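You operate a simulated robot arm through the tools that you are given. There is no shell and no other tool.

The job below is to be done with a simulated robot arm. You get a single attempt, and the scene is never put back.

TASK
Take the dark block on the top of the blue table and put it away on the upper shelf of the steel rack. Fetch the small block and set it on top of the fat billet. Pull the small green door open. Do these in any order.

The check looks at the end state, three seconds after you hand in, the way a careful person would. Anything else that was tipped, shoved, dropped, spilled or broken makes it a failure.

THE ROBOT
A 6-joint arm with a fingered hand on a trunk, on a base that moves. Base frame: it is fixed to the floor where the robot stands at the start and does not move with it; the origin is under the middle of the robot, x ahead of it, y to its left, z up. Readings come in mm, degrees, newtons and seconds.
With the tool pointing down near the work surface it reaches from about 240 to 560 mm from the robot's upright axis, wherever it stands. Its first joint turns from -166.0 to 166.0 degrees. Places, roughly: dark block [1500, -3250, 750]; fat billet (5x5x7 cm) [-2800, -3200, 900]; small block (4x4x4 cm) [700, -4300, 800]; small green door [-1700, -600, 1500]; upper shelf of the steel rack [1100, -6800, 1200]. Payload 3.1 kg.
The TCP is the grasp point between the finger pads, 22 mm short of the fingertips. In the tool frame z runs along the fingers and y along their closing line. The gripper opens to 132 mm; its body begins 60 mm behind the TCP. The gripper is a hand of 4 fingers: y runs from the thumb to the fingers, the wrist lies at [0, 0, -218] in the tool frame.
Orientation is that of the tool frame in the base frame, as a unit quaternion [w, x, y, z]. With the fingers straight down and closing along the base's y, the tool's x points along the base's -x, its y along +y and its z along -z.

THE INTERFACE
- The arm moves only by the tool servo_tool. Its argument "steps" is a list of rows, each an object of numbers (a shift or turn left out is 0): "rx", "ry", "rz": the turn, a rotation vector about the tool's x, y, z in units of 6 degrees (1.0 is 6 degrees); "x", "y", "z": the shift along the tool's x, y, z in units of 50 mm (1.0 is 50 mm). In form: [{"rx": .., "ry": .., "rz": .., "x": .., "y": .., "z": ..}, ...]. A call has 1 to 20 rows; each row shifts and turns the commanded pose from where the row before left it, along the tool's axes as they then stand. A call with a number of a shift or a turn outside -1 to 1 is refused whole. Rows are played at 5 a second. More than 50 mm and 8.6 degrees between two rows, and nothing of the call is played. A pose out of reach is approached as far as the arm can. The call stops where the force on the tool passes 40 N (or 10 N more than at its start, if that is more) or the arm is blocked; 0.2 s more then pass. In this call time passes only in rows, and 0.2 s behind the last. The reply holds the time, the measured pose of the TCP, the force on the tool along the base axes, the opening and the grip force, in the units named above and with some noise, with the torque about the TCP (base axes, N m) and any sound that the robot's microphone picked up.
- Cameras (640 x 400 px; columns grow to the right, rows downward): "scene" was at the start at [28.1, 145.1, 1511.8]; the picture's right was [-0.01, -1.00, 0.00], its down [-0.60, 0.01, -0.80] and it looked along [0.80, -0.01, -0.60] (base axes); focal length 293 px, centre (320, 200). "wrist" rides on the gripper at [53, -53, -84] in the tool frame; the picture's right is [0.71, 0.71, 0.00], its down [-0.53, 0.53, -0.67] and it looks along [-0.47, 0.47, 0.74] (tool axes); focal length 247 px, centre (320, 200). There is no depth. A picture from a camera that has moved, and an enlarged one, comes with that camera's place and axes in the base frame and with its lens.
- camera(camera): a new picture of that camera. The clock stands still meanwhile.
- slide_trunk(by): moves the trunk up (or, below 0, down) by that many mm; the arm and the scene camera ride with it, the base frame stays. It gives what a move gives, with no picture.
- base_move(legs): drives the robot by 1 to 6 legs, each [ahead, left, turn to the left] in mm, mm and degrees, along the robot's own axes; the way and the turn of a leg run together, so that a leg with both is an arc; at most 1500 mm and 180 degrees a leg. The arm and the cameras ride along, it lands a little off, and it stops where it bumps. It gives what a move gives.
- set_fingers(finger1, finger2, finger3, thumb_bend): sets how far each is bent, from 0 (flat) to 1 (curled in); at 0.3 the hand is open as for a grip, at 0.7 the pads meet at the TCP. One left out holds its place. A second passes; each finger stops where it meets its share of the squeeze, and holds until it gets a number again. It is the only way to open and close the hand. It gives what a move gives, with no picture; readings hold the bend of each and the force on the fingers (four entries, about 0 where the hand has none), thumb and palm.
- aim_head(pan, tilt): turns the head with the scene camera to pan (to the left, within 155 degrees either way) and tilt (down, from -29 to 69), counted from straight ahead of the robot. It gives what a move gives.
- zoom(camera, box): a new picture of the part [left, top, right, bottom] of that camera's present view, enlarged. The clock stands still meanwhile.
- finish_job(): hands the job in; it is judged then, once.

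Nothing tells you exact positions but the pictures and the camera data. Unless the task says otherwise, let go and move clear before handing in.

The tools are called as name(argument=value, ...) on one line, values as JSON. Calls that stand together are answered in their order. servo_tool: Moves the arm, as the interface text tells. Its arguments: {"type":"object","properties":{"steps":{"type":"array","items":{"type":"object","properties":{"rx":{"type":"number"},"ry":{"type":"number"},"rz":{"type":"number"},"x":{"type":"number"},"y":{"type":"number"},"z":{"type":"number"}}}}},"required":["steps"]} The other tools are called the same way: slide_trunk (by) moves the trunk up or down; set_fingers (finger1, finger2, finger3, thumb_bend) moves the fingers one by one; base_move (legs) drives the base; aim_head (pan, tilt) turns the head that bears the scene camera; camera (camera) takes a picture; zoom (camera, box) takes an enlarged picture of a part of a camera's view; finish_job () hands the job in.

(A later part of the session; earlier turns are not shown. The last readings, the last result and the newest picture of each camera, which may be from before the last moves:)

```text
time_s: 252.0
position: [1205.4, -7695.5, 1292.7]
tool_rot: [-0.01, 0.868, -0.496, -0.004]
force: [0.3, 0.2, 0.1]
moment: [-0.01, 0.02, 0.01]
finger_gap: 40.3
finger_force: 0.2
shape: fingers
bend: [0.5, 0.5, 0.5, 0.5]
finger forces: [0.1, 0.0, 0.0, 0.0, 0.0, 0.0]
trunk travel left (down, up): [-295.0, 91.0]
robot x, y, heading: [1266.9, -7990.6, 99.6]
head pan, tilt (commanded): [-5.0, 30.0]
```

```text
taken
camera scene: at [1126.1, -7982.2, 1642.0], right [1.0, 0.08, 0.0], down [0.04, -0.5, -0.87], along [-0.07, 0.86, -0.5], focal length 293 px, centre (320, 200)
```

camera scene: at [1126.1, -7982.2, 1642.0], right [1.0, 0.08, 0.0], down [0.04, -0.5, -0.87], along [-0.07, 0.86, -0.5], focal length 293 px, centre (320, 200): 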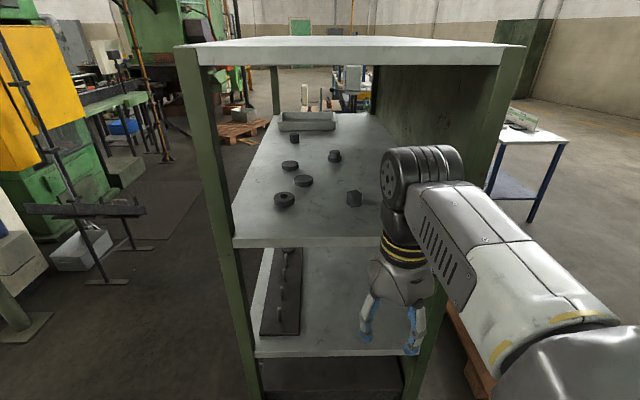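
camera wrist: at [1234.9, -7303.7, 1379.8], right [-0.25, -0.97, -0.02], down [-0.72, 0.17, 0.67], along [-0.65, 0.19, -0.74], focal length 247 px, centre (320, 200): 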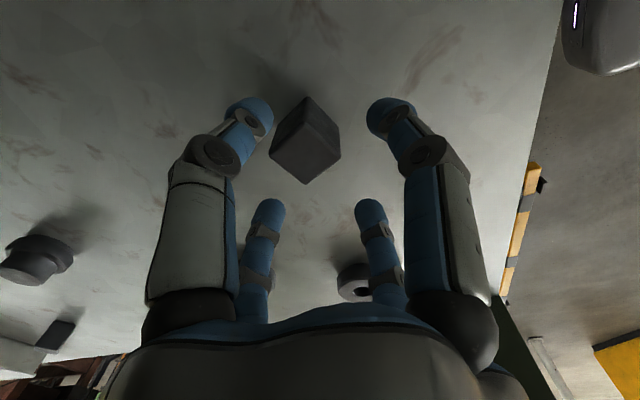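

Block 1 is done. Now for the small block in the aisle: I'll look west to check the way around the barrier.

aim_head(pan=75, tilt=25)

camera(camera="scene")

aim_head(pan=35, tilt=25)

camera(camera="scene")

```text
time_s: 253.6
position: [1204.0, -7693.8, 1292.5]
tool_rot: [-0.009, 0.868, -0.496, -0.005]
force: [0.6, 0.0, -0.8]
moment: [-0.04, 0.0, 0.03]
finger_gap: 40.2
finger_force: 0.1
shape: fingers
bend: [0.5, 0.5, 0.5, 0.5]
finger forces: [0.0, 0.0, 0.0, 0.0, 0.1, 0.0]
trunk travel left (down, up): [-295.0, 91.0]
robot x, y, heading: [1268.1, -7988.7, 99.4]
head pan, tilt (commanded): [75.0, 25.0]
```

```text
taken
camera scene: at [1041.4, -8062.5, 1650.0], right [0.1, 1.0, 0.0], down [0.42, -0.04, -0.91], along [-0.9, 0.09, -0.42], focal length 293 px, centre (320, 200)
```

scene: 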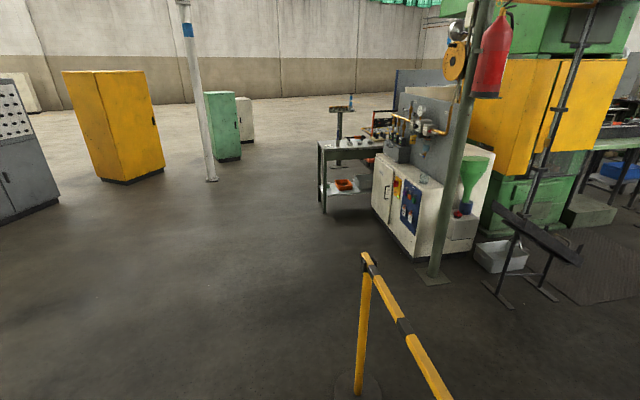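

```text
time_s: 254.6
position: [1204.9, -7693.8, 1291.3]
tool_rot: [-0.009, 0.869, -0.495, -0.004]
force: [-0.2, -0.1, 0.0]
moment: [0.02, 0.01, 0.0]
finger_gap: 40.3
finger_force: 0.1
shape: fingers
bend: [0.5, 0.5, 0.5, 0.5]
finger forces: [0.1, 0.0, 0.0, 0.0, 0.0, 0.0]
trunk travel left (down, up): [-295.0, 91.0]
robot x, y, heading: [1265.9, -7986.1, 99.5]
head pan, tilt (commanded): [35.0, 25.0]
```

```text
taken
camera scene: at [1068.4, -8005.7, 1650.0], right [0.71, 0.7, 0.0], down [0.3, -0.3, -0.91], along [-0.64, 0.65, -0.42], focal length 293 px, centre (320, 200)
```

scene: 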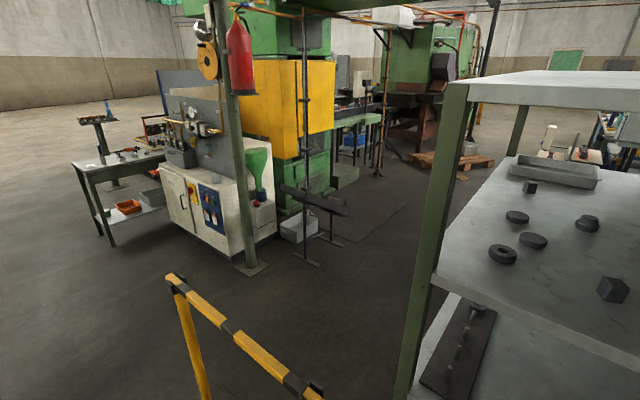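

The floor west of here is clear. I'll go south of the barrier, around its west post, and up into the aisle.

base_move(legs=[[0, 0, -9.5], [-170, 0, 0], [0, 1500, 0], [0, 240, 0]])

aim_head(pan=-20, tilt=30)

camera(camera="scene")

```text
time_s: 265.1
position: [-457.7, -7807.5, 1291.6]
tool_rot: [-0.009, 0.81, -0.587, -0.002]
force: [0.3, 1.3, 0.0]
moment: [0.0, -0.03, -0.02]
finger_gap: 40.3
finger_force: 0.1
shape: fingers
bend: [0.5, 0.5, 0.5, 0.5]
finger forces: [0.0, 0.0, 0.1, 0.1, 0.0, 0.0]
trunk travel left (down, up): [-295.0, 91.0]
robot x, y, heading: [-459.4, -8103.8, 86.9]
head pan, tilt (commanded): [35.0, 25.0]
```

```text
time_s: 266.3
position: [-457.5, -7808.5, 1292.5]
tool_rot: [-0.009, 0.81, -0.586, -0.004]
force: [-0.2, 0.7, 0.2]
moment: [0.0, -0.01, 0.0]
finger_gap: 40.2
finger_force: 0.0
shape: fingers
bend: [0.5, 0.5, 0.5, 0.5]
finger forces: [0.0, 0.1, 0.1, 0.1, 0.1, 0.0]
trunk travel left (down, up): [-295.0, 91.0]
robot x, y, heading: [-461.3, -8106.9, 87.0]
head pan, tilt (commanded): [-20.0, 30.0]
```

```text
taken
camera scene: at [-573.7, -8077.2, 1642.0], right [0.92, -0.39, 0.0], down [-0.19, -0.46, -0.87], along [0.34, 0.8, -0.5], focal length 293 px, centre (320, 200)
```

scene: 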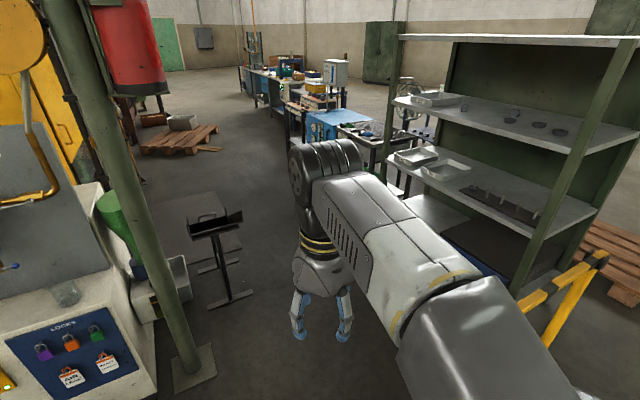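

base_move(legs=[[450, 0, 0], [850, -580, 0], [1000, 0, 3], [500, 0, 0]])

aim_head(pan=-25, tilt=30)

camera(camera="scene")

```text
time_s: 281.4
position: [229.4, -5016.8, 1292.3]
tool_rot: [-0.009, 0.82, -0.573, -0.003]
force: [0.0, -0.3, -0.1]
moment: [-0.01, 0.04, 0.0]
finger_gap: 40.0
finger_force: 0.1
shape: fingers
bend: [0.5, 0.5, 0.5, 0.5]
finger forces: [0.0, 0.0, 0.1, 0.1, 0.1, 0.1]
trunk travel left (down, up): [-295.0, 91.0]
robot x, y, heading: [236.0, -5321.7, 89.1]
head pan, tilt (commanded): [-20.0, 30.0]
```

```text
time_s: 282.1
position: [228.6, -5018.7, 1291.7]
tool_rot: [-0.009, 0.82, -0.573, -0.004]
force: [-0.2, 0.1, 0.8]
moment: [0.01, -0.01, -0.01]
finger_gap: 40.3
finger_force: 0.1
shape: fingers
bend: [0.5, 0.5, 0.5, 0.5]
finger forces: [0.0, 0.0, 0.0, 0.0, 0.0, 0.0]
trunk travel left (down, up): [-295.0, 91.0]
robot x, y, heading: [236.3, -5314.3, 88.9]
head pan, tilt (commanded): [-25.0, 30.0]
```

```text
taken
camera scene: at [129.3, -5294.1, 1642.0], right [0.9, -0.44, 0.0], down [-0.22, -0.45, -0.87], along [0.38, 0.78, -0.5], focal length 293 px, centre (320, 200)
```

scene: 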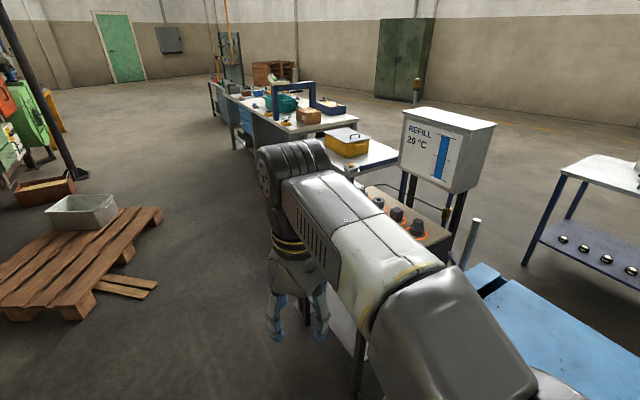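

base_move(legs=[[950, 120, 0]])

aim_head(pan=-85, tilt=35)

camera(camera="scene")

```text
time_s: 287.2
position: [141.8, -4036.0, 1292.4]
tool_rot: [-0.009, 0.815, -0.579, -0.003]
force: [0.2, -0.1, 0.6]
moment: [0.0, -0.01, 0.01]
finger_gap: 40.4
finger_force: 0.1
shape: fingers
bend: [0.5, 0.5, 0.5, 0.5]
finger forces: [0.0, 0.0, 0.0, 0.0, 0.0, 0.0]
trunk travel left (down, up): [-295.0, 91.0]
robot x, y, heading: [145.5, -4334.4, 88.1]
head pan, tilt (commanded): [-25.0, 30.0]
```

```text
time_s: 288.5
position: [142.3, -4035.9, 1293.0]
tool_rot: [-0.009, 0.815, -0.579, -0.004]
force: [0.3, -0.6, -1.0]
moment: [-0.01, 0.03, 0.02]
finger_gap: 40.2
finger_force: 0.1
shape: fingers
bend: [0.5, 0.5, 0.5, 0.5]
finger forces: [0.1, 0.1, 0.0, 0.0, 0.0, 0.1]
trunk travel left (down, up): [-295.0, 91.0]
robot x, y, heading: [141.7, -4334.6, 88.2]
head pan, tilt (commanded): [-85.0, 35.0]
```

```text
taken
camera scene: at [84.7, -4386.3, 1634.2], right [0.05, -1.0, 0.0], down [-0.57, -0.03, -0.82], along [0.82, 0.04, -0.57], focal length 293 px, centre (320, 200)
```

scene: 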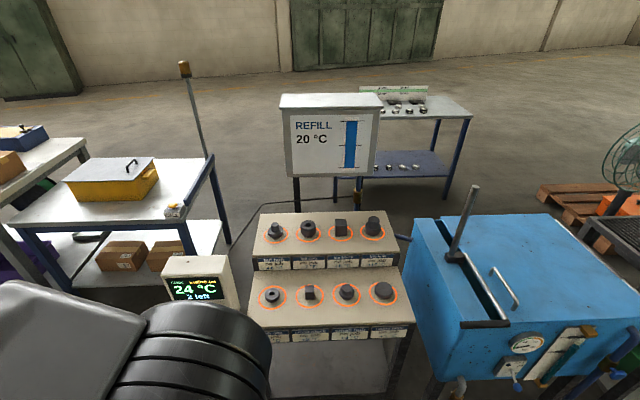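

A stepped stand with eight labelled parts, and a display. I'll zoom in to tell which one is the 4×4×4 cm block.

zoom(camera="scene", box=[240, 200, 416, 350])

zoom(camera="scene", box=[250, 205, 400, 275])

zoom(camera="scene", box=[250, 270, 420, 350])

zoom(camera="scene", box=[150, 240, 270, 310])

```text
2.67 times, centred on (328, 275) of scene
camera zoom: at [84.7, -4386.3, 1634.2], right [0.05, -1.0, 0.0], down [-0.57, -0.03, -0.82], along [0.82, 0.04, -0.57], focal length 782 px, centre (299, 0)
```

zoom: 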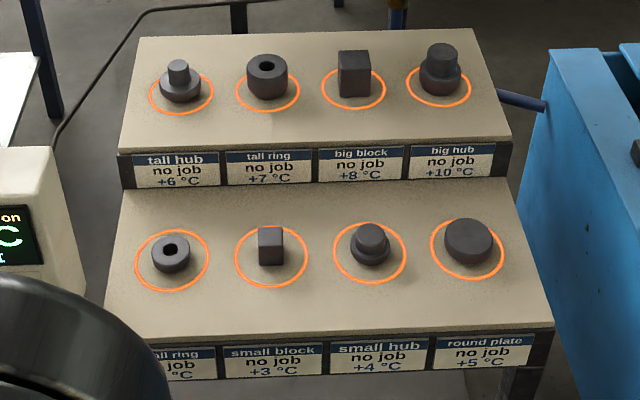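

```text
4.27 times, centred on (325, 240) of scene
camera zoom: at [84.7, -4386.3, 1634.2], right [0.05, -1.0, 0.0], down [-0.57, -0.03, -0.82], along [0.82, 0.04, -0.57], focal length 1252 px, centre (299, 29)
```

zoom: 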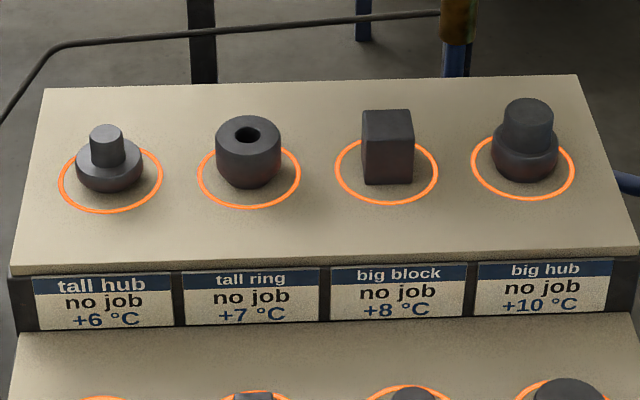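

```text
3.76 times, centred on (335, 310) of scene
camera zoom: at [84.7, -4386.3, 1634.2], right [0.05, -1.0, 0.0], down [-0.57, -0.03, -0.82], along [0.82, 0.04, -0.57], focal length 1104 px, centre (264, -214)
```

zoom: 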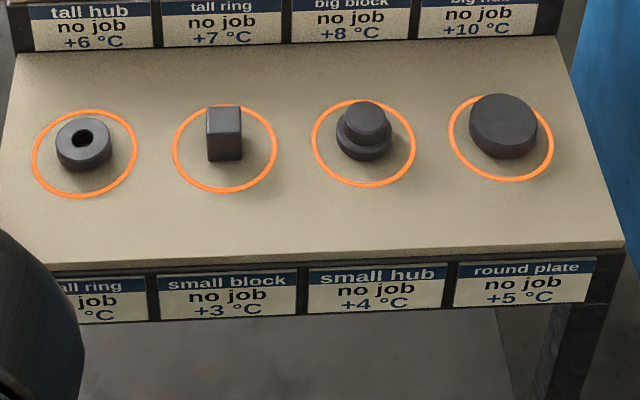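

```text
5.33 times, centred on (210, 275) of scene
camera zoom: at [84.7, -4386.3, 1634.2], right [0.05, -1.0, 0.0], down [-0.57, -0.03, -0.82], along [0.82, 0.04, -0.57], focal length 1565 px, centre (907, -200)
```

zoom: 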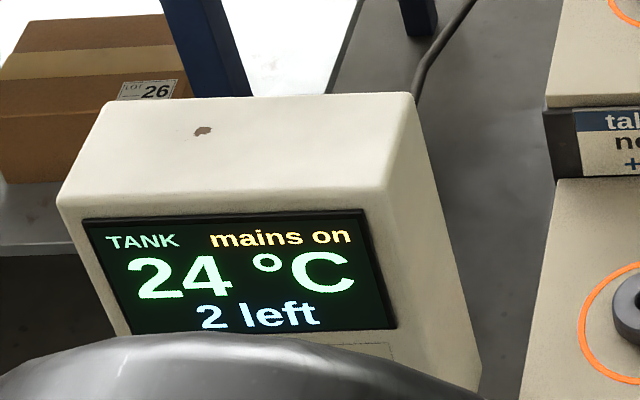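

The labels settle it: the small block is the second from the left in the lower row, at about (703, -4316), centre z ≈ 825. I'll turn to face +x and stand in front of it.

base_move(legs=[[0, 0, -88.2], [80, 18, 0]])

slide_trunk(by=-100)

aim_head(pan=-5, tilt=45)

camera(camera="scene")

camera(camera="wrist")

```text
time_s: 293.3
position: [525.4, -4300.2, 1292.6]
tool_rot: [0.008, -0.186, 0.982, -0.003]
force: [0.2, 0.7, -1.3]
moment: [-0.01, 0.02, 0.02]
finger_gap: 40.0
finger_force: 0.1
shape: fingers
bend: [0.5, 0.5, 0.5, 0.5]
finger forces: [0.1, 0.0, 0.0, 0.0, 0.0, 0.1]
trunk travel left (down, up): [-295.0, 91.0]
robot x, y, heading: [227.3, -4316.9, 0.7]
head pan, tilt (commanded): [-85.0, 35.0]
```

```text
time_s: 294.6
position: [523.6, -4301.2, 1192.2]
tool_rot: [0.01, -0.187, 0.982, -0.004]
force: [-0.2, -0.3, 0.2]
moment: [0.02, 0.0, 0.03]
finger_gap: 40.3
finger_force: 0.1
shape: fingers
bend: [0.5, 0.5, 0.5, 0.5]
finger forces: [0.0, 0.0, 0.0, 0.0, 0.0, 0.0]
trunk travel left (down, up): [-195.0, 191.0]
robot x, y, heading: [225.2, -4317.2, 0.5]
head pan, tilt (commanded): [-85.0, 35.0]
```

```text
time_s: 296.1
position: [524.3, -4300.8, 1193.1]
tool_rot: [0.01, -0.185, 0.983, -0.003]
force: [-0.3, 0.8, -0.2]
moment: [0.0, -0.01, 0.0]
finger_gap: 40.1
finger_force: 0.1
shape: fingers
bend: [0.5, 0.5, 0.5, 0.5]
finger forces: [0.0, 0.1, 0.0, 0.0, 0.0, 0.0]
trunk travel left (down, up): [-195.0, 191.0]
robot x, y, heading: [224.4, -4318.7, 0.3]
head pan, tilt (commanded): [-5.0, 45.0]
```

```text
taken
camera scene: at [247.2, -4177.0, 1520.0], right [-0.08, -1.0, 0.0], down [-0.7, 0.06, -0.71], along [0.7, -0.06, -0.71], focal length 293 px, centre (320, 200)
```

scene: 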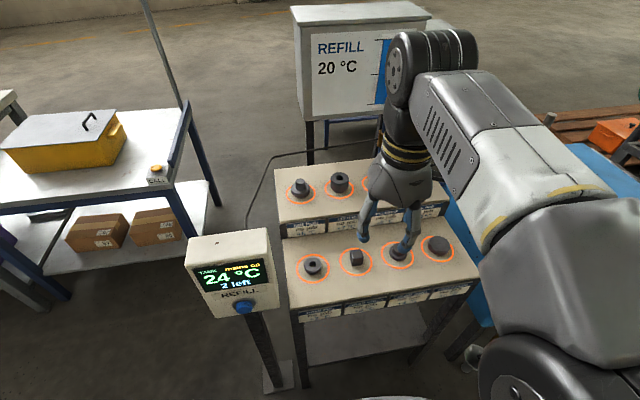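

```text
taken
camera wrist: at [492.6, -4371.0, 1275.0], right [-0.92, 0.4, -0.02], down [0.28, 0.69, 0.67], along [0.28, 0.61, -0.74], focal length 247 px, centre (320, 200)
```

wrist: 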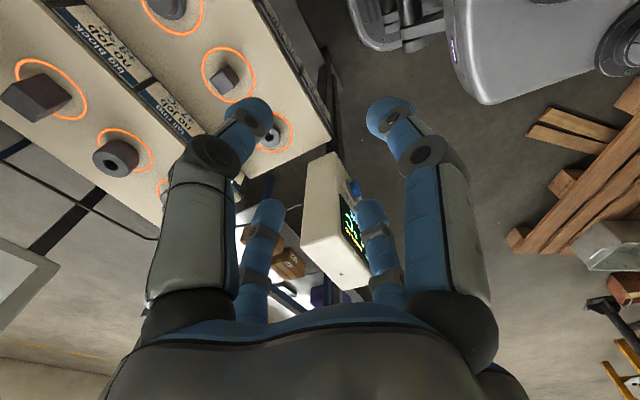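

servo_tool(steps=[{"rz": 0.89, "ry": 0.046, "rx": -0.018}, {"rz": 0.89, "ry": 0.046, "rx": -0.018}, {"rz": 0.89, "ry": 0.046, "rx": -0.018}, {"rz": 0.88, "ry": 0.046, "rx": -0.018}, {"x": -0.9, "y": -0.08}, {"x": -0.9, "y": -0.08}, {"x": -0.9, "y": -0.08}, {"x": -0.88, "y": -0.06}])

camera(camera="wrist")

camera(camera="scene")

```text
time_s: 297.9
position: [684.2, -4314.0, 1180.4]
tool_rot: [-0.001, -0.002, 1.0, -0.001]
force: [0.0, -0.8, -0.5]
moment: [0.0, -0.01, -0.02]
finger_gap: 40.2
finger_force: 0.1
shape: fingers
bend: [0.5, 0.5, 0.5, 0.5]
finger forces: [0.0, 0.1, 0.0, 0.0, 0.0, 0.0]
out of reach, approached as far as the arm can: row 8
trunk travel left (down, up): [-195.0, 191.0]
robot x, y, heading: [226.2, -4317.1, 0.4]
head pan, tilt (commanded): [-5.0, 45.0]
```

```text
taken
camera wrist: at [631.2, -4368.8, 1262.3], right [-0.71, 0.7, 0.0], down [0.52, 0.53, 0.67], along [0.47, 0.47, -0.74], focal length 247 px, centre (320, 200)
```

wrist: 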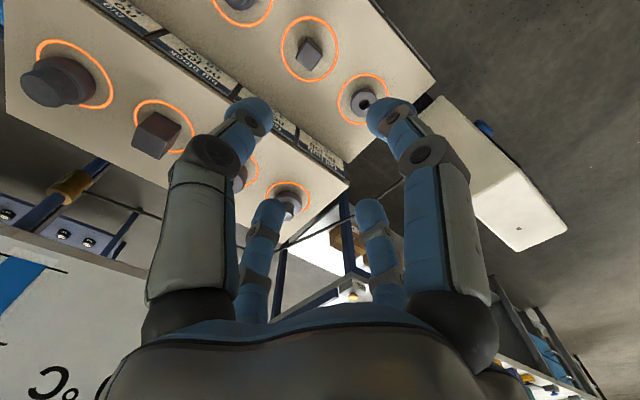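

```text
taken
camera scene: at [247.0, -4176.9, 1519.9], right [-0.08, -1.0, 0.0], down [-0.7, 0.06, -0.71], along [0.7, -0.06, -0.71], focal length 293 px, centre (320, 200)
```

scene: 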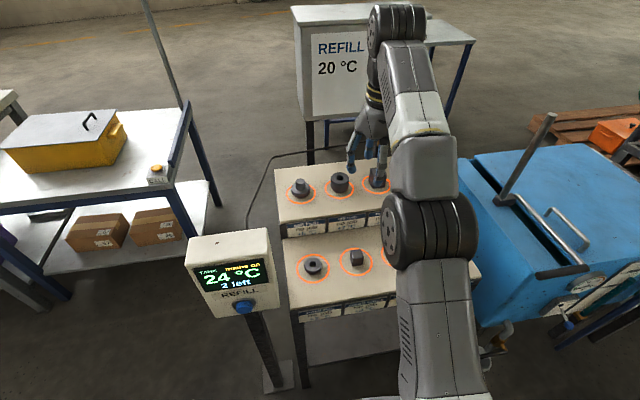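

servo_tool(steps=[{"z": 1}, {"z": 1}, {"z": 1}, {"z": 1}])

camera(camera="wrist")

camera(camera="scene")

```text
time_s: 298.9
position: [687.0, -4315.6, 979.0]
tool_rot: [-0.001, -0.001, 1.0, 0.0]
force: [0.3, 0.8, 0.4]
moment: [0.01, -0.03, 0.01]
finger_gap: 40.4
finger_force: 0.1
shape: fingers
bend: [0.5, 0.5, 0.5, 0.5]
finger forces: [0.0, 0.0, 0.1, 0.1, 0.1, 0.0]
trunk travel left (down, up): [-195.0, 191.0]
robot x, y, heading: [227.0, -4317.7, 0.3]
head pan, tilt (commanded): [-5.0, 45.0]
```

```text
taken
camera wrist: at [633.9, -4370.7, 1063.0], right [-0.71, 0.7, 0.0], down [0.53, 0.53, 0.67], along [0.47, 0.47, -0.74], focal length 247 px, centre (320, 200)
```

wrist: 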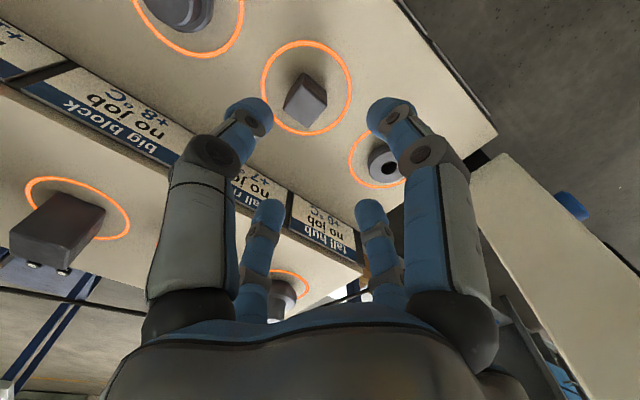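

```text
taken
camera scene: at [247.9, -4176.9, 1519.9], right [-0.08, -1.0, 0.0], down [-0.71, 0.06, -0.71], along [0.7, -0.06, -0.71], focal length 293 px, centre (320, 200)
```

scene: 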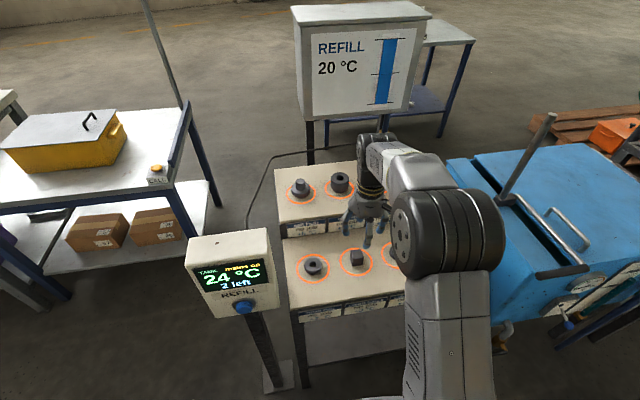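

servo_tool(steps=[{"x": -0.33, "y": -0.07}, {"z": 0.8}, {"z": 0.8}, {"z": 0.6}])

camera(camera="wrist")

zoom(camera="scene", box=[270, 170, 430, 300])

```text
time_s: 299.9
position: [704.1, -4319.8, 869.2]
tool_rot: [0.001, -0.001, 1.0, 0.0]
force: [0.3, -0.6, -0.6]
moment: [0.03, -0.03, 0.0]
finger_gap: 40.3
finger_force: 0.0
shape: fingers
bend: [0.5, 0.5, 0.5, 0.5]
finger forces: [0.1, 0.1, 0.0, 0.0, 0.0, 0.1]
trunk travel left (down, up): [-195.0, 191.0]
robot x, y, heading: [225.6, -4318.3, 0.5]
head pan, tilt (commanded): [-5.0, 45.0]
```

```text
taken
camera wrist: at [651.3, -4373.8, 951.5], right [-0.71, 0.7, 0.0], down [0.52, 0.53, 0.67], along [0.47, 0.47, -0.74], focal length 247 px, centre (320, 200)
```

wrist: 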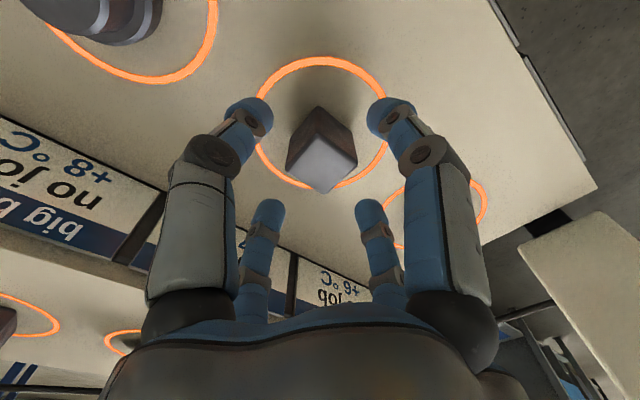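

```text
3.08 times, centred on (350, 235) of scene
camera zoom: at [247.5, -4177.0, 1519.9], right [-0.08, -1.0, 0.0], down [-0.7, 0.06, -0.71], along [0.7, -0.06, -0.71], focal length 903 px, centre (228, 92)
```

zoom: 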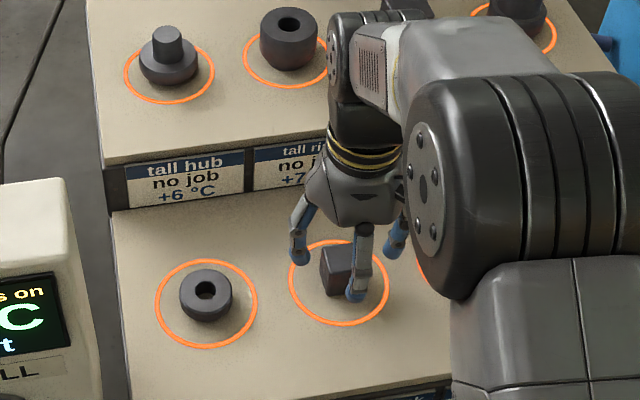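

servo_tool(steps=[{"z": 0.3}, {"z": 0.3}])

camera(camera="wrist")

zoom(camera="scene", box=[310, 200, 410, 290])

```text
time_s: 300.5
position: [705.1, -4319.1, 839.0]
tool_rot: [-0.001, -0.002, 1.0, 0.0]
force: [0.1, -0.1, -0.1]
moment: [0.02, -0.02, 0.0]
finger_gap: 40.1
finger_force: 0.0
shape: fingers
bend: [0.5, 0.5, 0.5, 0.5]
finger forces: [0.1, 0.0, 0.0, 0.1, 0.1, 0.0]
trunk travel left (down, up): [-195.0, 191.0]
robot x, y, heading: [225.3, -4320.8, 0.4]
head pan, tilt (commanded): [-5.0, 45.0]
```

```text
taken
camera wrist: at [652.0, -4373.2, 920.9], right [-0.71, 0.7, 0.0], down [0.52, 0.53, 0.67], along [0.47, 0.47, -0.74], focal length 247 px, centre (320, 200)
```

wrist: 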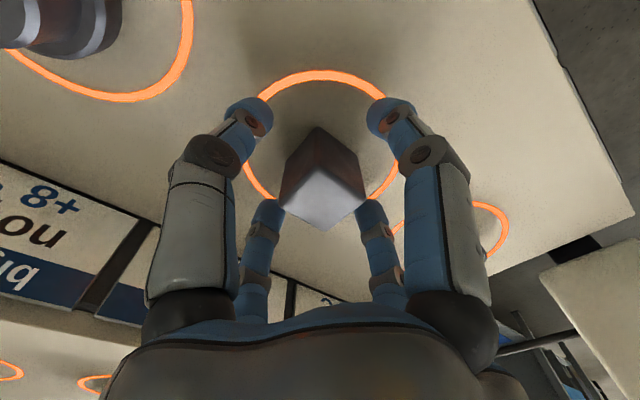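

```text
4.44 times, centred on (360, 245) of scene
camera zoom: at [247.3, -4176.9, 1519.9], right [-0.08, -1.0, 0.0], down [-0.7, 0.06, -0.71], along [0.7, -0.06, -0.71], focal length 1304 px, centre (142, 0)
```

zoom: 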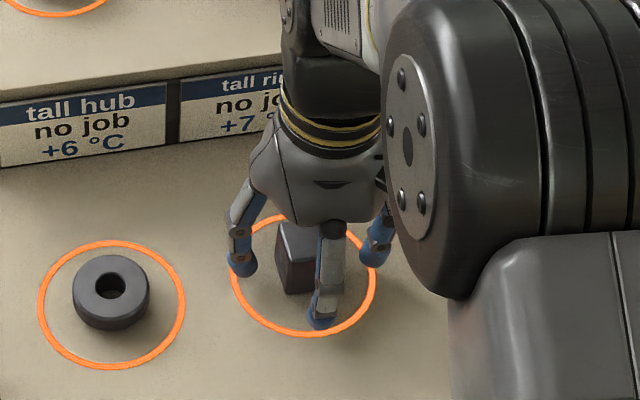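

servo_tool(steps=[{"z": 0.1}, {"z": 0.06}])

set_fingers(finger1=0.75, finger2=0.75, finger3=0.75, thumb_bend=0.75)

camera(camera="wrist")

```text
time_s: 301.1
position: [706.6, -4318.6, 831.7]
tool_rot: [0.001, -0.002, 1.0, 0.0]
force: [0.0, 0.3, 0.1]
moment: [0.02, 0.0, 0.01]
finger_gap: 40.4
finger_force: 0.1
shape: fingers
bend: [0.5, 0.5, 0.5, 0.5]
finger forces: [0.1, 0.0, 0.0, 0.0, 0.1, 0.0]
trunk travel left (down, up): [-195.0, 191.0]
robot x, y, heading: [224.5, -4315.3, 0.4]
head pan, tilt (commanded): [-5.0, 45.0]
```

```text
time_s: 302.1
position: [705.6, -4319.7, 830.7]
tool_rot: [0.0, -0.001, 1.0, 0.0]
force: [0.5, -0.6, -0.1]
moment: [0.03, -0.01, -0.03]
finger_gap: 10.6
finger_force: 17.2
shape: fingers
bend: [0.62, 0.6, 0.61, 0.65]
finger forces: [6.9, 8.3, 7.2, 0.0, 12.1, 0.1]
trunk travel left (down, up): [-195.0, 191.0]
robot x, y, heading: [223.9, -4315.6, 0.5]
head pan, tilt (commanded): [-5.0, 45.0]
```

```text
taken
camera wrist: at [652.3, -4373.6, 913.6], right [-0.71, 0.7, 0.0], down [0.52, 0.53, 0.67], along [0.47, 0.47, -0.74], focal length 247 px, centre (320, 200)
```

wrist: 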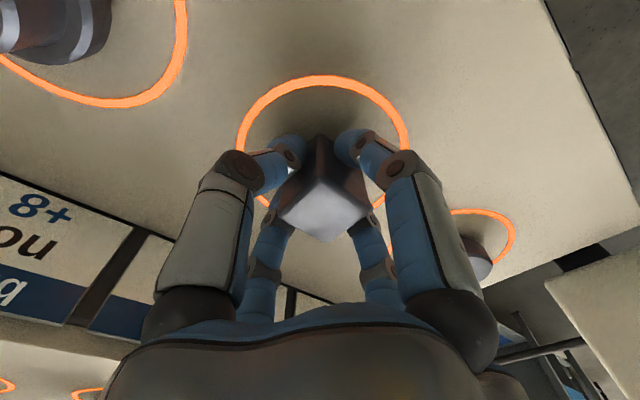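

Good four-sided grip (7–12 N). Lifting straight up.

servo_tool(steps=[{"z": -0.4}, {"z": -0.8}, {"z": -1}, {"z": -1}, {"z": -1}, {"z": -1}])

camera(camera="wrist")

camera(camera="scene")

```text
time_s: 303.5
position: [707.2, -4314.7, 1092.8]
tool_rot: [0.0, -0.002, 1.0, 0.0]
force: [-0.5, 0.0, -2.3]
moment: [0.0, 0.01, -0.02]
finger_gap: 10.3
finger_force: 17.4
shape: fingers
bend: [0.62, 0.6, 0.61, 0.65]
finger forces: [6.7, 8.2, 7.2, 0.1, 11.9, 0.1]
trunk travel left (down, up): [-195.0, 191.0]
robot x, y, heading: [223.9, -4317.9, 0.3]
head pan, tilt (commanded): [-5.0, 45.0]
```

```text
taken
camera wrist: at [653.1, -4369.5, 1174.0], right [-0.71, 0.7, 0.0], down [0.52, 0.53, 0.67], along [0.47, 0.47, -0.74], focal length 247 px, centre (320, 200)
```

wrist: 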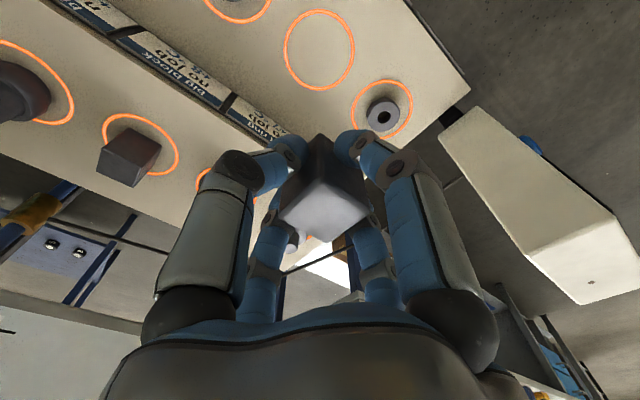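

```text
taken
camera scene: at [247.3, -4176.9, 1519.9], right [-0.08, -1.0, 0.0], down [-0.7, 0.06, -0.71], along [0.7, -0.06, -0.71], focal length 293 px, centre (320, 200)
```

scene: 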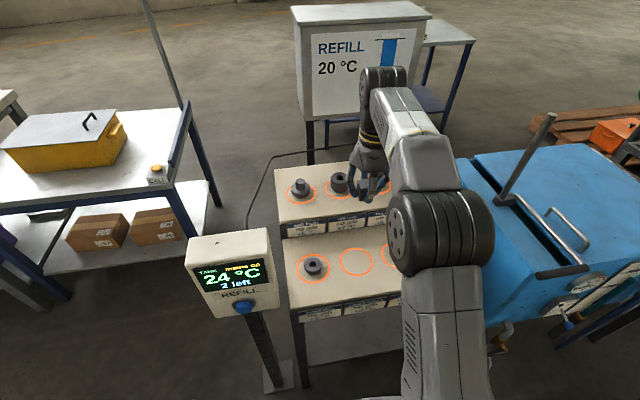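

The small block is held. I'll retract the arm, back away, turn west and look at how to get behind the furnace to the billet near (-2800, -3200).

servo_tool(steps=[{"x": 1}, {"x": 1}, {"x": 1}])

base_move(legs=[[-120, 0, 0], [0, 0, 175]])

slide_trunk(by=185)

aim_head(pan=15, tilt=15)

camera(camera="scene")

aim_head(pan=-40, tilt=15)

camera(camera="scene")

```text
time_s: 304.3
position: [554.9, -4318.0, 1088.6]
tool_rot: [0.0, -0.002, 1.0, 0.0]
force: [-0.3, 0.9, -2.6]
moment: [-0.03, 0.02, -0.01]
finger_gap: 10.3
finger_force: 17.0
shape: fingers
bend: [0.62, 0.6, 0.61, 0.65]
finger forces: [6.7, 8.2, 7.1, 0.0, 11.7, 0.0]
trunk travel left (down, up): [-195.0, 191.0]
robot x, y, heading: [226.4, -4315.5, 0.6]
head pan, tilt (commanded): [-5.0, 45.0]
```

```text
time_s: 312.7
position: [-220.0, -4283.6, 1087.6]
tool_rot: [0.001, 0.999, -0.048, 0.001]
force: [0.3, 0.5, -2.7]
moment: [0.05, 0.02, -0.02]
finger_gap: 10.2
finger_force: 16.9
shape: fingers
bend: [0.62, 0.6, 0.61, 0.65]
finger forces: [6.2, 8.3, 6.9, 0.0, 11.8, 0.0]
trunk travel left (down, up): [-195.0, 191.0]
robot x, y, heading: [108.7, -4316.6, 174.7]
head pan, tilt (commanded): [-5.0, 45.0]
```

```text
time_s: 314.7
position: [-221.1, -4281.6, 1272.8]
tool_rot: [0.0, 0.999, -0.047, 0.001]
force: [1.1, 0.7, -1.9]
moment: [0.03, 0.03, 0.01]
finger_gap: 10.0
finger_force: 16.8
shape: fingers
bend: [0.62, 0.6, 0.61, 0.65]
finger forces: [6.2, 8.2, 7.0, 0.1, 11.7, 0.0]
trunk travel left (down, up): [-380.0, 6.0]
robot x, y, heading: [107.3, -4313.6, 174.7]
head pan, tilt (commanded): [-5.0, 45.0]
```

```text
time_s: 315.7
position: [-221.7, -4282.4, 1272.7]
tool_rot: [0.0, 0.999, -0.049, 0.0]
force: [0.1, 0.0, -2.7]
moment: [0.0, -0.01, 0.01]
finger_gap: 10.1
finger_force: 16.7
shape: fingers
bend: [0.62, 0.6, 0.61, 0.65]
finger forces: [6.2, 8.1, 6.9, 0.0, 11.7, 0.0]
trunk travel left (down, up): [-380.0, 6.0]
robot x, y, heading: [109.4, -4315.8, 174.7]
head pan, tilt (commanded): [15.0, 15.0]
```

```text
taken
camera scene: at [62.7, -4486.4, 1751.4], right [-0.17, 0.99, 0.0], down [0.26, 0.04, -0.97], along [-0.95, -0.16, -0.26], focal length 293 px, centre (320, 200)
```

scene: 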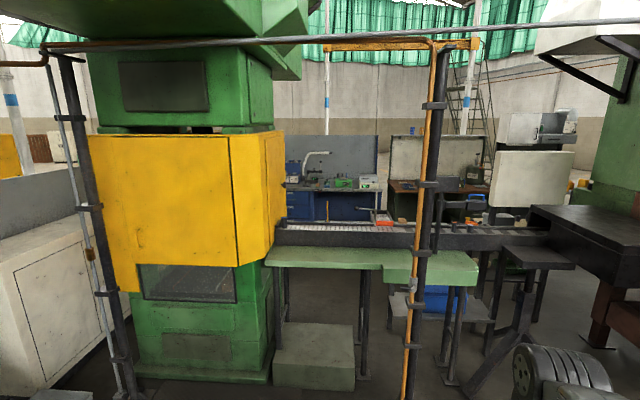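

```text
time_s: 316.9
position: [-219.6, -4283.1, 1272.1]
tool_rot: [0.001, 0.999, -0.048, 0.001]
force: [0.8, -0.3, -2.6]
moment: [-0.01, 0.0, -0.01]
finger_gap: 10.0
finger_force: 16.2
shape: fingers
bend: [0.62, 0.6, 0.61, 0.65]
finger forces: [6.2, 8.3, 7.0, 0.1, 11.7, 0.1]
trunk travel left (down, up): [-380.0, 6.0]
robot x, y, heading: [106.2, -4316.0, 174.7]
head pan, tilt (commanded): [-40.0, 15.0]
```

```text
taken
camera scene: at [89.0, -4404.4, 1751.5], right [0.71, 0.7, 0.0], down [0.18, -0.18, -0.97], along [-0.68, 0.69, -0.26], focal length 293 px, centre (320, 200)
```

scene: 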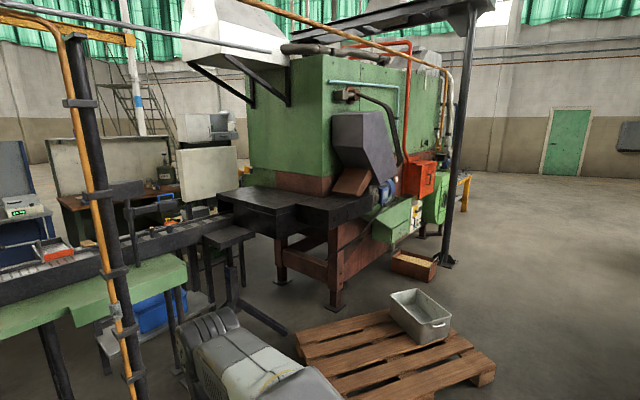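

zoom(camera="scene", box=[110, 140, 290, 260])

aim_head(pan=-15, tilt=15)

camera(camera="scene")

zoom(camera="scene", box=[240, 140, 420, 260])

```text
3.33 times, centred on (200, 200) of scene
camera zoom: at [89.0, -4404.4, 1751.5], right [0.71, 0.7, 0.0], down [0.18, -0.18, -0.97], along [-0.68, 0.69, -0.26], focal length 978 px, centre (720, 200)
```

zoom: 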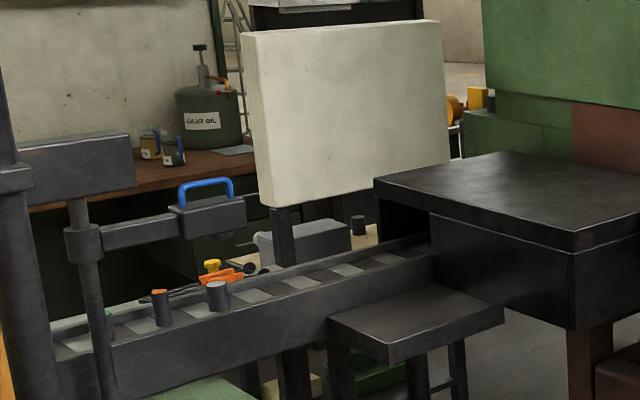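

```text
time_s: 317.8
position: [-221.5, -4282.3, 1271.5]
tool_rot: [0.0, 0.999, -0.048, 0.001]
force: [0.0, -0.1, -2.9]
moment: [0.05, -0.01, -0.04]
finger_gap: 9.9
finger_force: 16.8
shape: fingers
bend: [0.62, 0.6, 0.61, 0.65]
finger forces: [6.2, 8.3, 7.0, 0.0, 11.6, 0.0]
trunk travel left (down, up): [-380.0, 6.0]
robot x, y, heading: [107.2, -4316.9, 174.7]
head pan, tilt (commanded): [-15.0, 15.0]
```

```text
taken
camera scene: at [67.3, -4438.2, 1751.5], right [0.35, 0.94, 0.0], down [0.24, -0.09, -0.97], along [-0.91, 0.34, -0.26], focal length 293 px, centre (320, 200)
```

scene: 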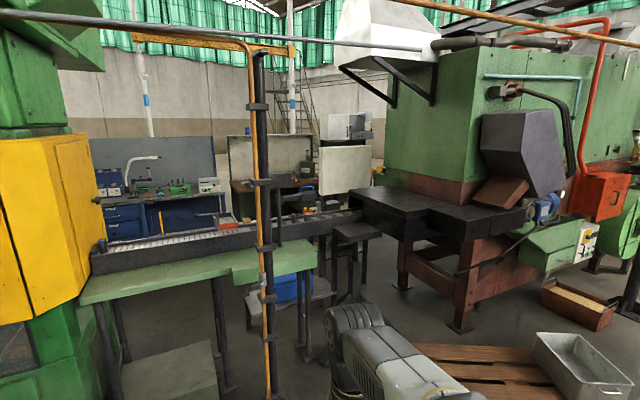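

```text
3.33 times, centred on (330, 200) of scene
camera zoom: at [67.3, -4438.2, 1751.5], right [0.35, 0.94, 0.0], down [0.24, -0.09, -0.97], along [-0.91, 0.34, -0.26], focal length 978 px, centre (287, 200)
```

zoom: 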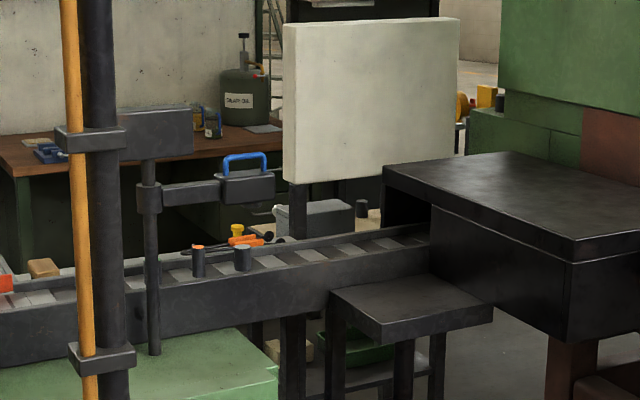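

The fat billet seems to be the dark cylinder standing behind the conveyor near (-2730, -3140), reachable only from the west aisle between the furnace and the benches at x ≈ -4100. I'll go back south around the press, the way I came, and then west along y ≈ -8100.

base_move(legs=[[0, 0, 5.3], [0, 1450, 0], [0, 1050, 0], [560, 850, 0]])

aim_head(pan=10, tilt=25)

camera(camera="scene")

```text
time_s: 335.5
position: [-773.5, -7664.2, 1271.5]
tool_rot: [0.0, 1.0, -0.017, 0.001]
force: [0.0, 0.4, -2.5]
moment: [0.02, -0.04, 0.01]
finger_gap: 9.7
finger_force: 16.7
shape: fingers
bend: [0.62, 0.6, 0.61, 0.65]
finger forces: [6.2, 8.3, 6.9, 0.0, 11.7, 0.0]
trunk travel left (down, up): [-380.0, 6.0]
robot x, y, heading: [-445.5, -7678.7, 178.0]
head pan, tilt (commanded): [-15.0, 15.0]
```

```text
time_s: 336.4
position: [-771.6, -7664.8, 1271.9]
tool_rot: [0.0, 1.0, -0.017, 0.0]
force: [0.5, 0.3, -3.7]
moment: [0.03, -0.01, -0.01]
finger_gap: 9.6
finger_force: 17.1
shape: fingers
bend: [0.62, 0.6, 0.61, 0.65]
finger forces: [6.3, 8.4, 6.8, 0.0, 11.7, 0.1]
trunk travel left (down, up): [-380.0, 6.0]
robot x, y, heading: [-446.1, -7679.3, 178.2]
head pan, tilt (commanded): [10.0, 25.0]
```

```text
taken
camera scene: at [-477.0, -7842.1, 1735.3], right [-0.14, 0.99, 0.0], down [0.42, 0.06, -0.91], along [-0.9, -0.13, -0.42], focal length 293 px, centre (320, 200)
```

scene: 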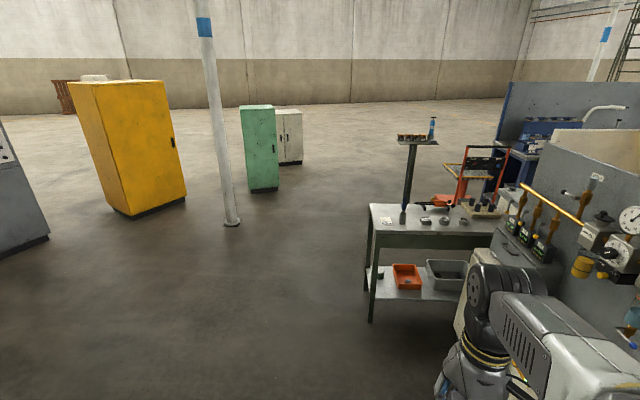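

base_move(legs=[[0, 530, 1.8], [1500, 0, 0], [700, 0, 0]])

aim_head(pan=-60, tilt=22)

camera(camera="scene")

```text
time_s: 349.9
position: [-2976.4, -8193.4, 1272.0]
tool_rot: [-0.001, 1.0, -0.008, 0.001]
force: [0.0, -0.2, -3.4]
moment: [0.0, 0.0, -0.02]
finger_gap: 9.7
finger_force: 16.7
shape: fingers
bend: [0.62, 0.6, 0.61, 0.65]
finger forces: [6.3, 8.3, 6.9, 0.0, 11.7, 0.0]
trunk travel left (down, up): [-380.0, 6.0]
robot x, y, heading: [-2645.3, -8201.7, 179.4]
head pan, tilt (commanded): [10.0, 25.0]
```

```text
time_s: 351.3
position: [-2976.4, -8192.6, 1271.8]
tool_rot: [0.0, 1.0, -0.008, 0.0]
force: [-0.8, 0.0, -1.9]
moment: [0.01, 0.01, 0.0]
finger_gap: 10.1
finger_force: 16.7
shape: fingers
bend: [0.62, 0.6, 0.61, 0.65]
finger forces: [6.3, 8.4, 6.9, 0.0, 11.8, 0.0]
trunk travel left (down, up): [-380.0, 6.0]
robot x, y, heading: [-2645.4, -8203.2, 179.5]
head pan, tilt (commanded): [-60.0, 22.0]
```

```text
taken
camera scene: at [-2632.3, -8269.2, 1740.1], right [0.87, 0.49, 0.0], down [0.18, -0.33, -0.93], along [-0.45, 0.81, -0.37], focal length 293 px, centre (320, 200)
```

scene: 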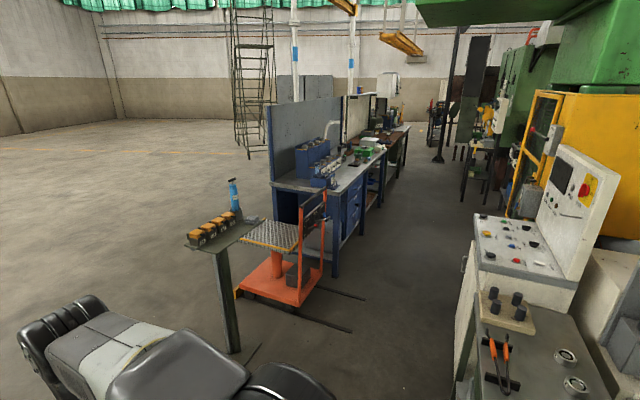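

The aisle north runs between the orange lift table (right foot near x ≈ -3265) and the control cabinet (left edge near x ≈ -2525). That's narrow, so I'll check my own base width and take a better look before committing.

aim_head(pan=90, tilt=69)

camera(camera="scene")

aim_head(pan=-90, tilt=69)

camera(camera="scene")

aim_head(pan=-80, tilt=25)

camera(camera="scene")

```text
time_s: 353.6
position: [-2977.2, -8192.6, 1272.8]
tool_rot: [0.001, 1.0, -0.008, 0.0]
force: [0.2, 0.4, -3.4]
moment: [0.01, 0.02, -0.01]
finger_gap: 9.9
finger_force: 16.7
shape: fingers
bend: [0.62, 0.6, 0.61, 0.65]
finger forces: [6.3, 8.3, 6.9, 0.1, 11.7, 0.0]
trunk travel left (down, up): [-380.0, 6.0]
robot x, y, heading: [-2644.1, -8202.3, 179.5]
head pan, tilt (commanded): [90.0, 68.8]
```

```text
taken
camera scene: at [-2587.7, -8406.0, 1675.8], right [-1.0, 0.01, 0.0], down [0.01, 0.93, -0.36], along [0.0, -0.36, -0.93], focal length 293 px, centre (320, 200)
```

scene: 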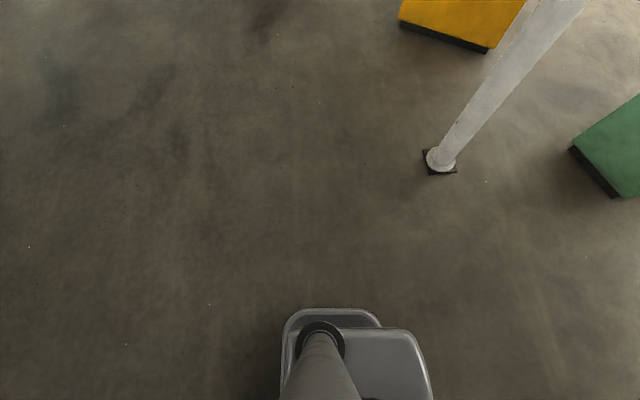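

```text
time_s: 356.3
position: [-2977.4, -8191.3, 1272.5]
tool_rot: [0.0, 1.0, -0.008, 0.0]
force: [-0.1, 0.7, -2.6]
moment: [-0.02, 0.02, -0.02]
finger_gap: 9.7
finger_force: 17.1
shape: fingers
bend: [0.62, 0.6, 0.61, 0.65]
finger forces: [6.3, 8.2, 6.8, 0.0, 11.7, 0.1]
trunk travel left (down, up): [-380.0, 6.0]
robot x, y, heading: [-2645.0, -8200.9, 179.5]
head pan, tilt (commanded): [-90.0, 68.8]
```

```text
taken
camera scene: at [-2586.2, -8294.2, 1675.8], right [1.0, -0.01, 0.0], down [-0.01, -0.93, -0.36], along [0.0, 0.36, -0.93], focal length 293 px, centre (320, 200)
```

scene: 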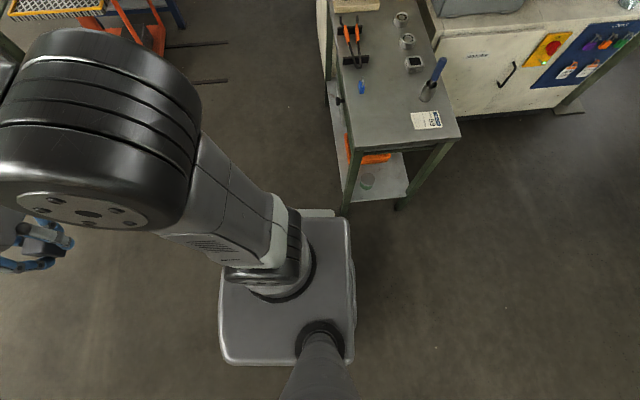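

```text
time_s: 357.4
position: [-2977.2, -8193.1, 1271.8]
tool_rot: [0.0, 1.0, -0.008, 0.001]
force: [-0.7, -0.5, -3.5]
moment: [0.06, 0.01, -0.02]
finger_gap: 9.8
finger_force: 16.6
shape: fingers
bend: [0.62, 0.6, 0.61, 0.65]
finger forces: [6.3, 8.3, 6.8, 0.0, 11.7, 0.1]
trunk travel left (down, up): [-380.0, 6.0]
robot x, y, heading: [-2642.4, -8198.2, 179.4]
head pan, tilt (commanded): [-80.0, 25.0]
```

```text
taken
camera scene: at [-2601.7, -8259.2, 1735.2], right [0.99, 0.16, 0.0], down [0.07, -0.42, -0.91], along [-0.15, 0.89, -0.42], focal length 293 px, centre (320, 200)
```

scene: 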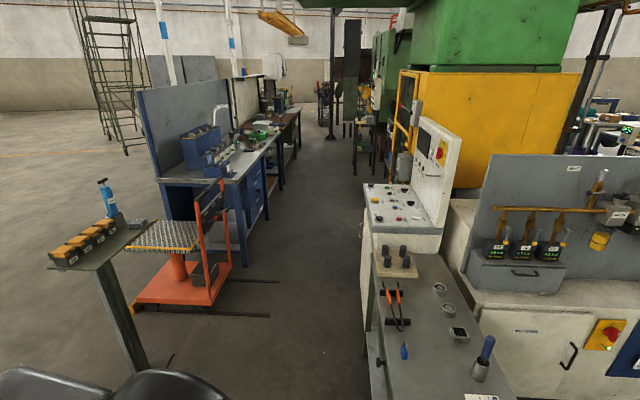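

My base is only about ±230 mm wide, so the ~700 mm passage at x ≈ -2890 is fine. I'll turn north, line up, and advance in stages.

base_move(legs=[[0, 0, -89.4], [0, 245, 0]])

aim_head(pan=15, tilt=35)

camera(camera="scene")

```text
time_s: 363.1
position: [-2881.7, -7864.5, 1272.8]
tool_rot: [0.0, -0.698, 0.716, -0.001]
force: [-0.1, -0.8, -3.6]
moment: [-0.01, -0.02, 0.01]
finger_gap: 9.7
finger_force: 16.6
shape: fingers
bend: [0.63, 0.6, 0.61, 0.65]
finger forces: [6.1, 8.3, 6.8, 0.0, 11.7, 0.0]
trunk travel left (down, up): [-380.0, 6.0]
robot x, y, heading: [-2894.5, -8196.6, 88.8]
head pan, tilt (commanded): [-80.0, 25.0]
```

```text
time_s: 364.8
position: [-2882.3, -7864.8, 1272.3]
tool_rot: [0.0, -0.699, 0.715, 0.0]
force: [-0.7, 0.7, -2.4]
moment: [-0.02, 0.01, -0.02]
finger_gap: 9.6
finger_force: 15.8
shape: fingers
bend: [0.63, 0.6, 0.61, 0.65]
finger forces: [6.1, 8.3, 6.7, 0.0, 11.7, 0.0]
trunk travel left (down, up): [-380.0, 6.0]
robot x, y, heading: [-2892.8, -8195.2, 89.2]
head pan, tilt (commanded): [15.0, 35.0]
```

```text
taken
camera scene: at [-3061.2, -8167.1, 1719.5], right [0.97, 0.24, 0.0], down [0.14, -0.56, -0.82], along [-0.19, 0.8, -0.57], focal length 293 px, centre (320, 200)
```

scene: 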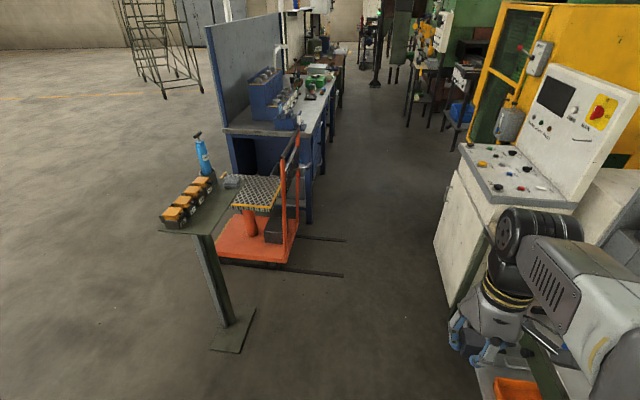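

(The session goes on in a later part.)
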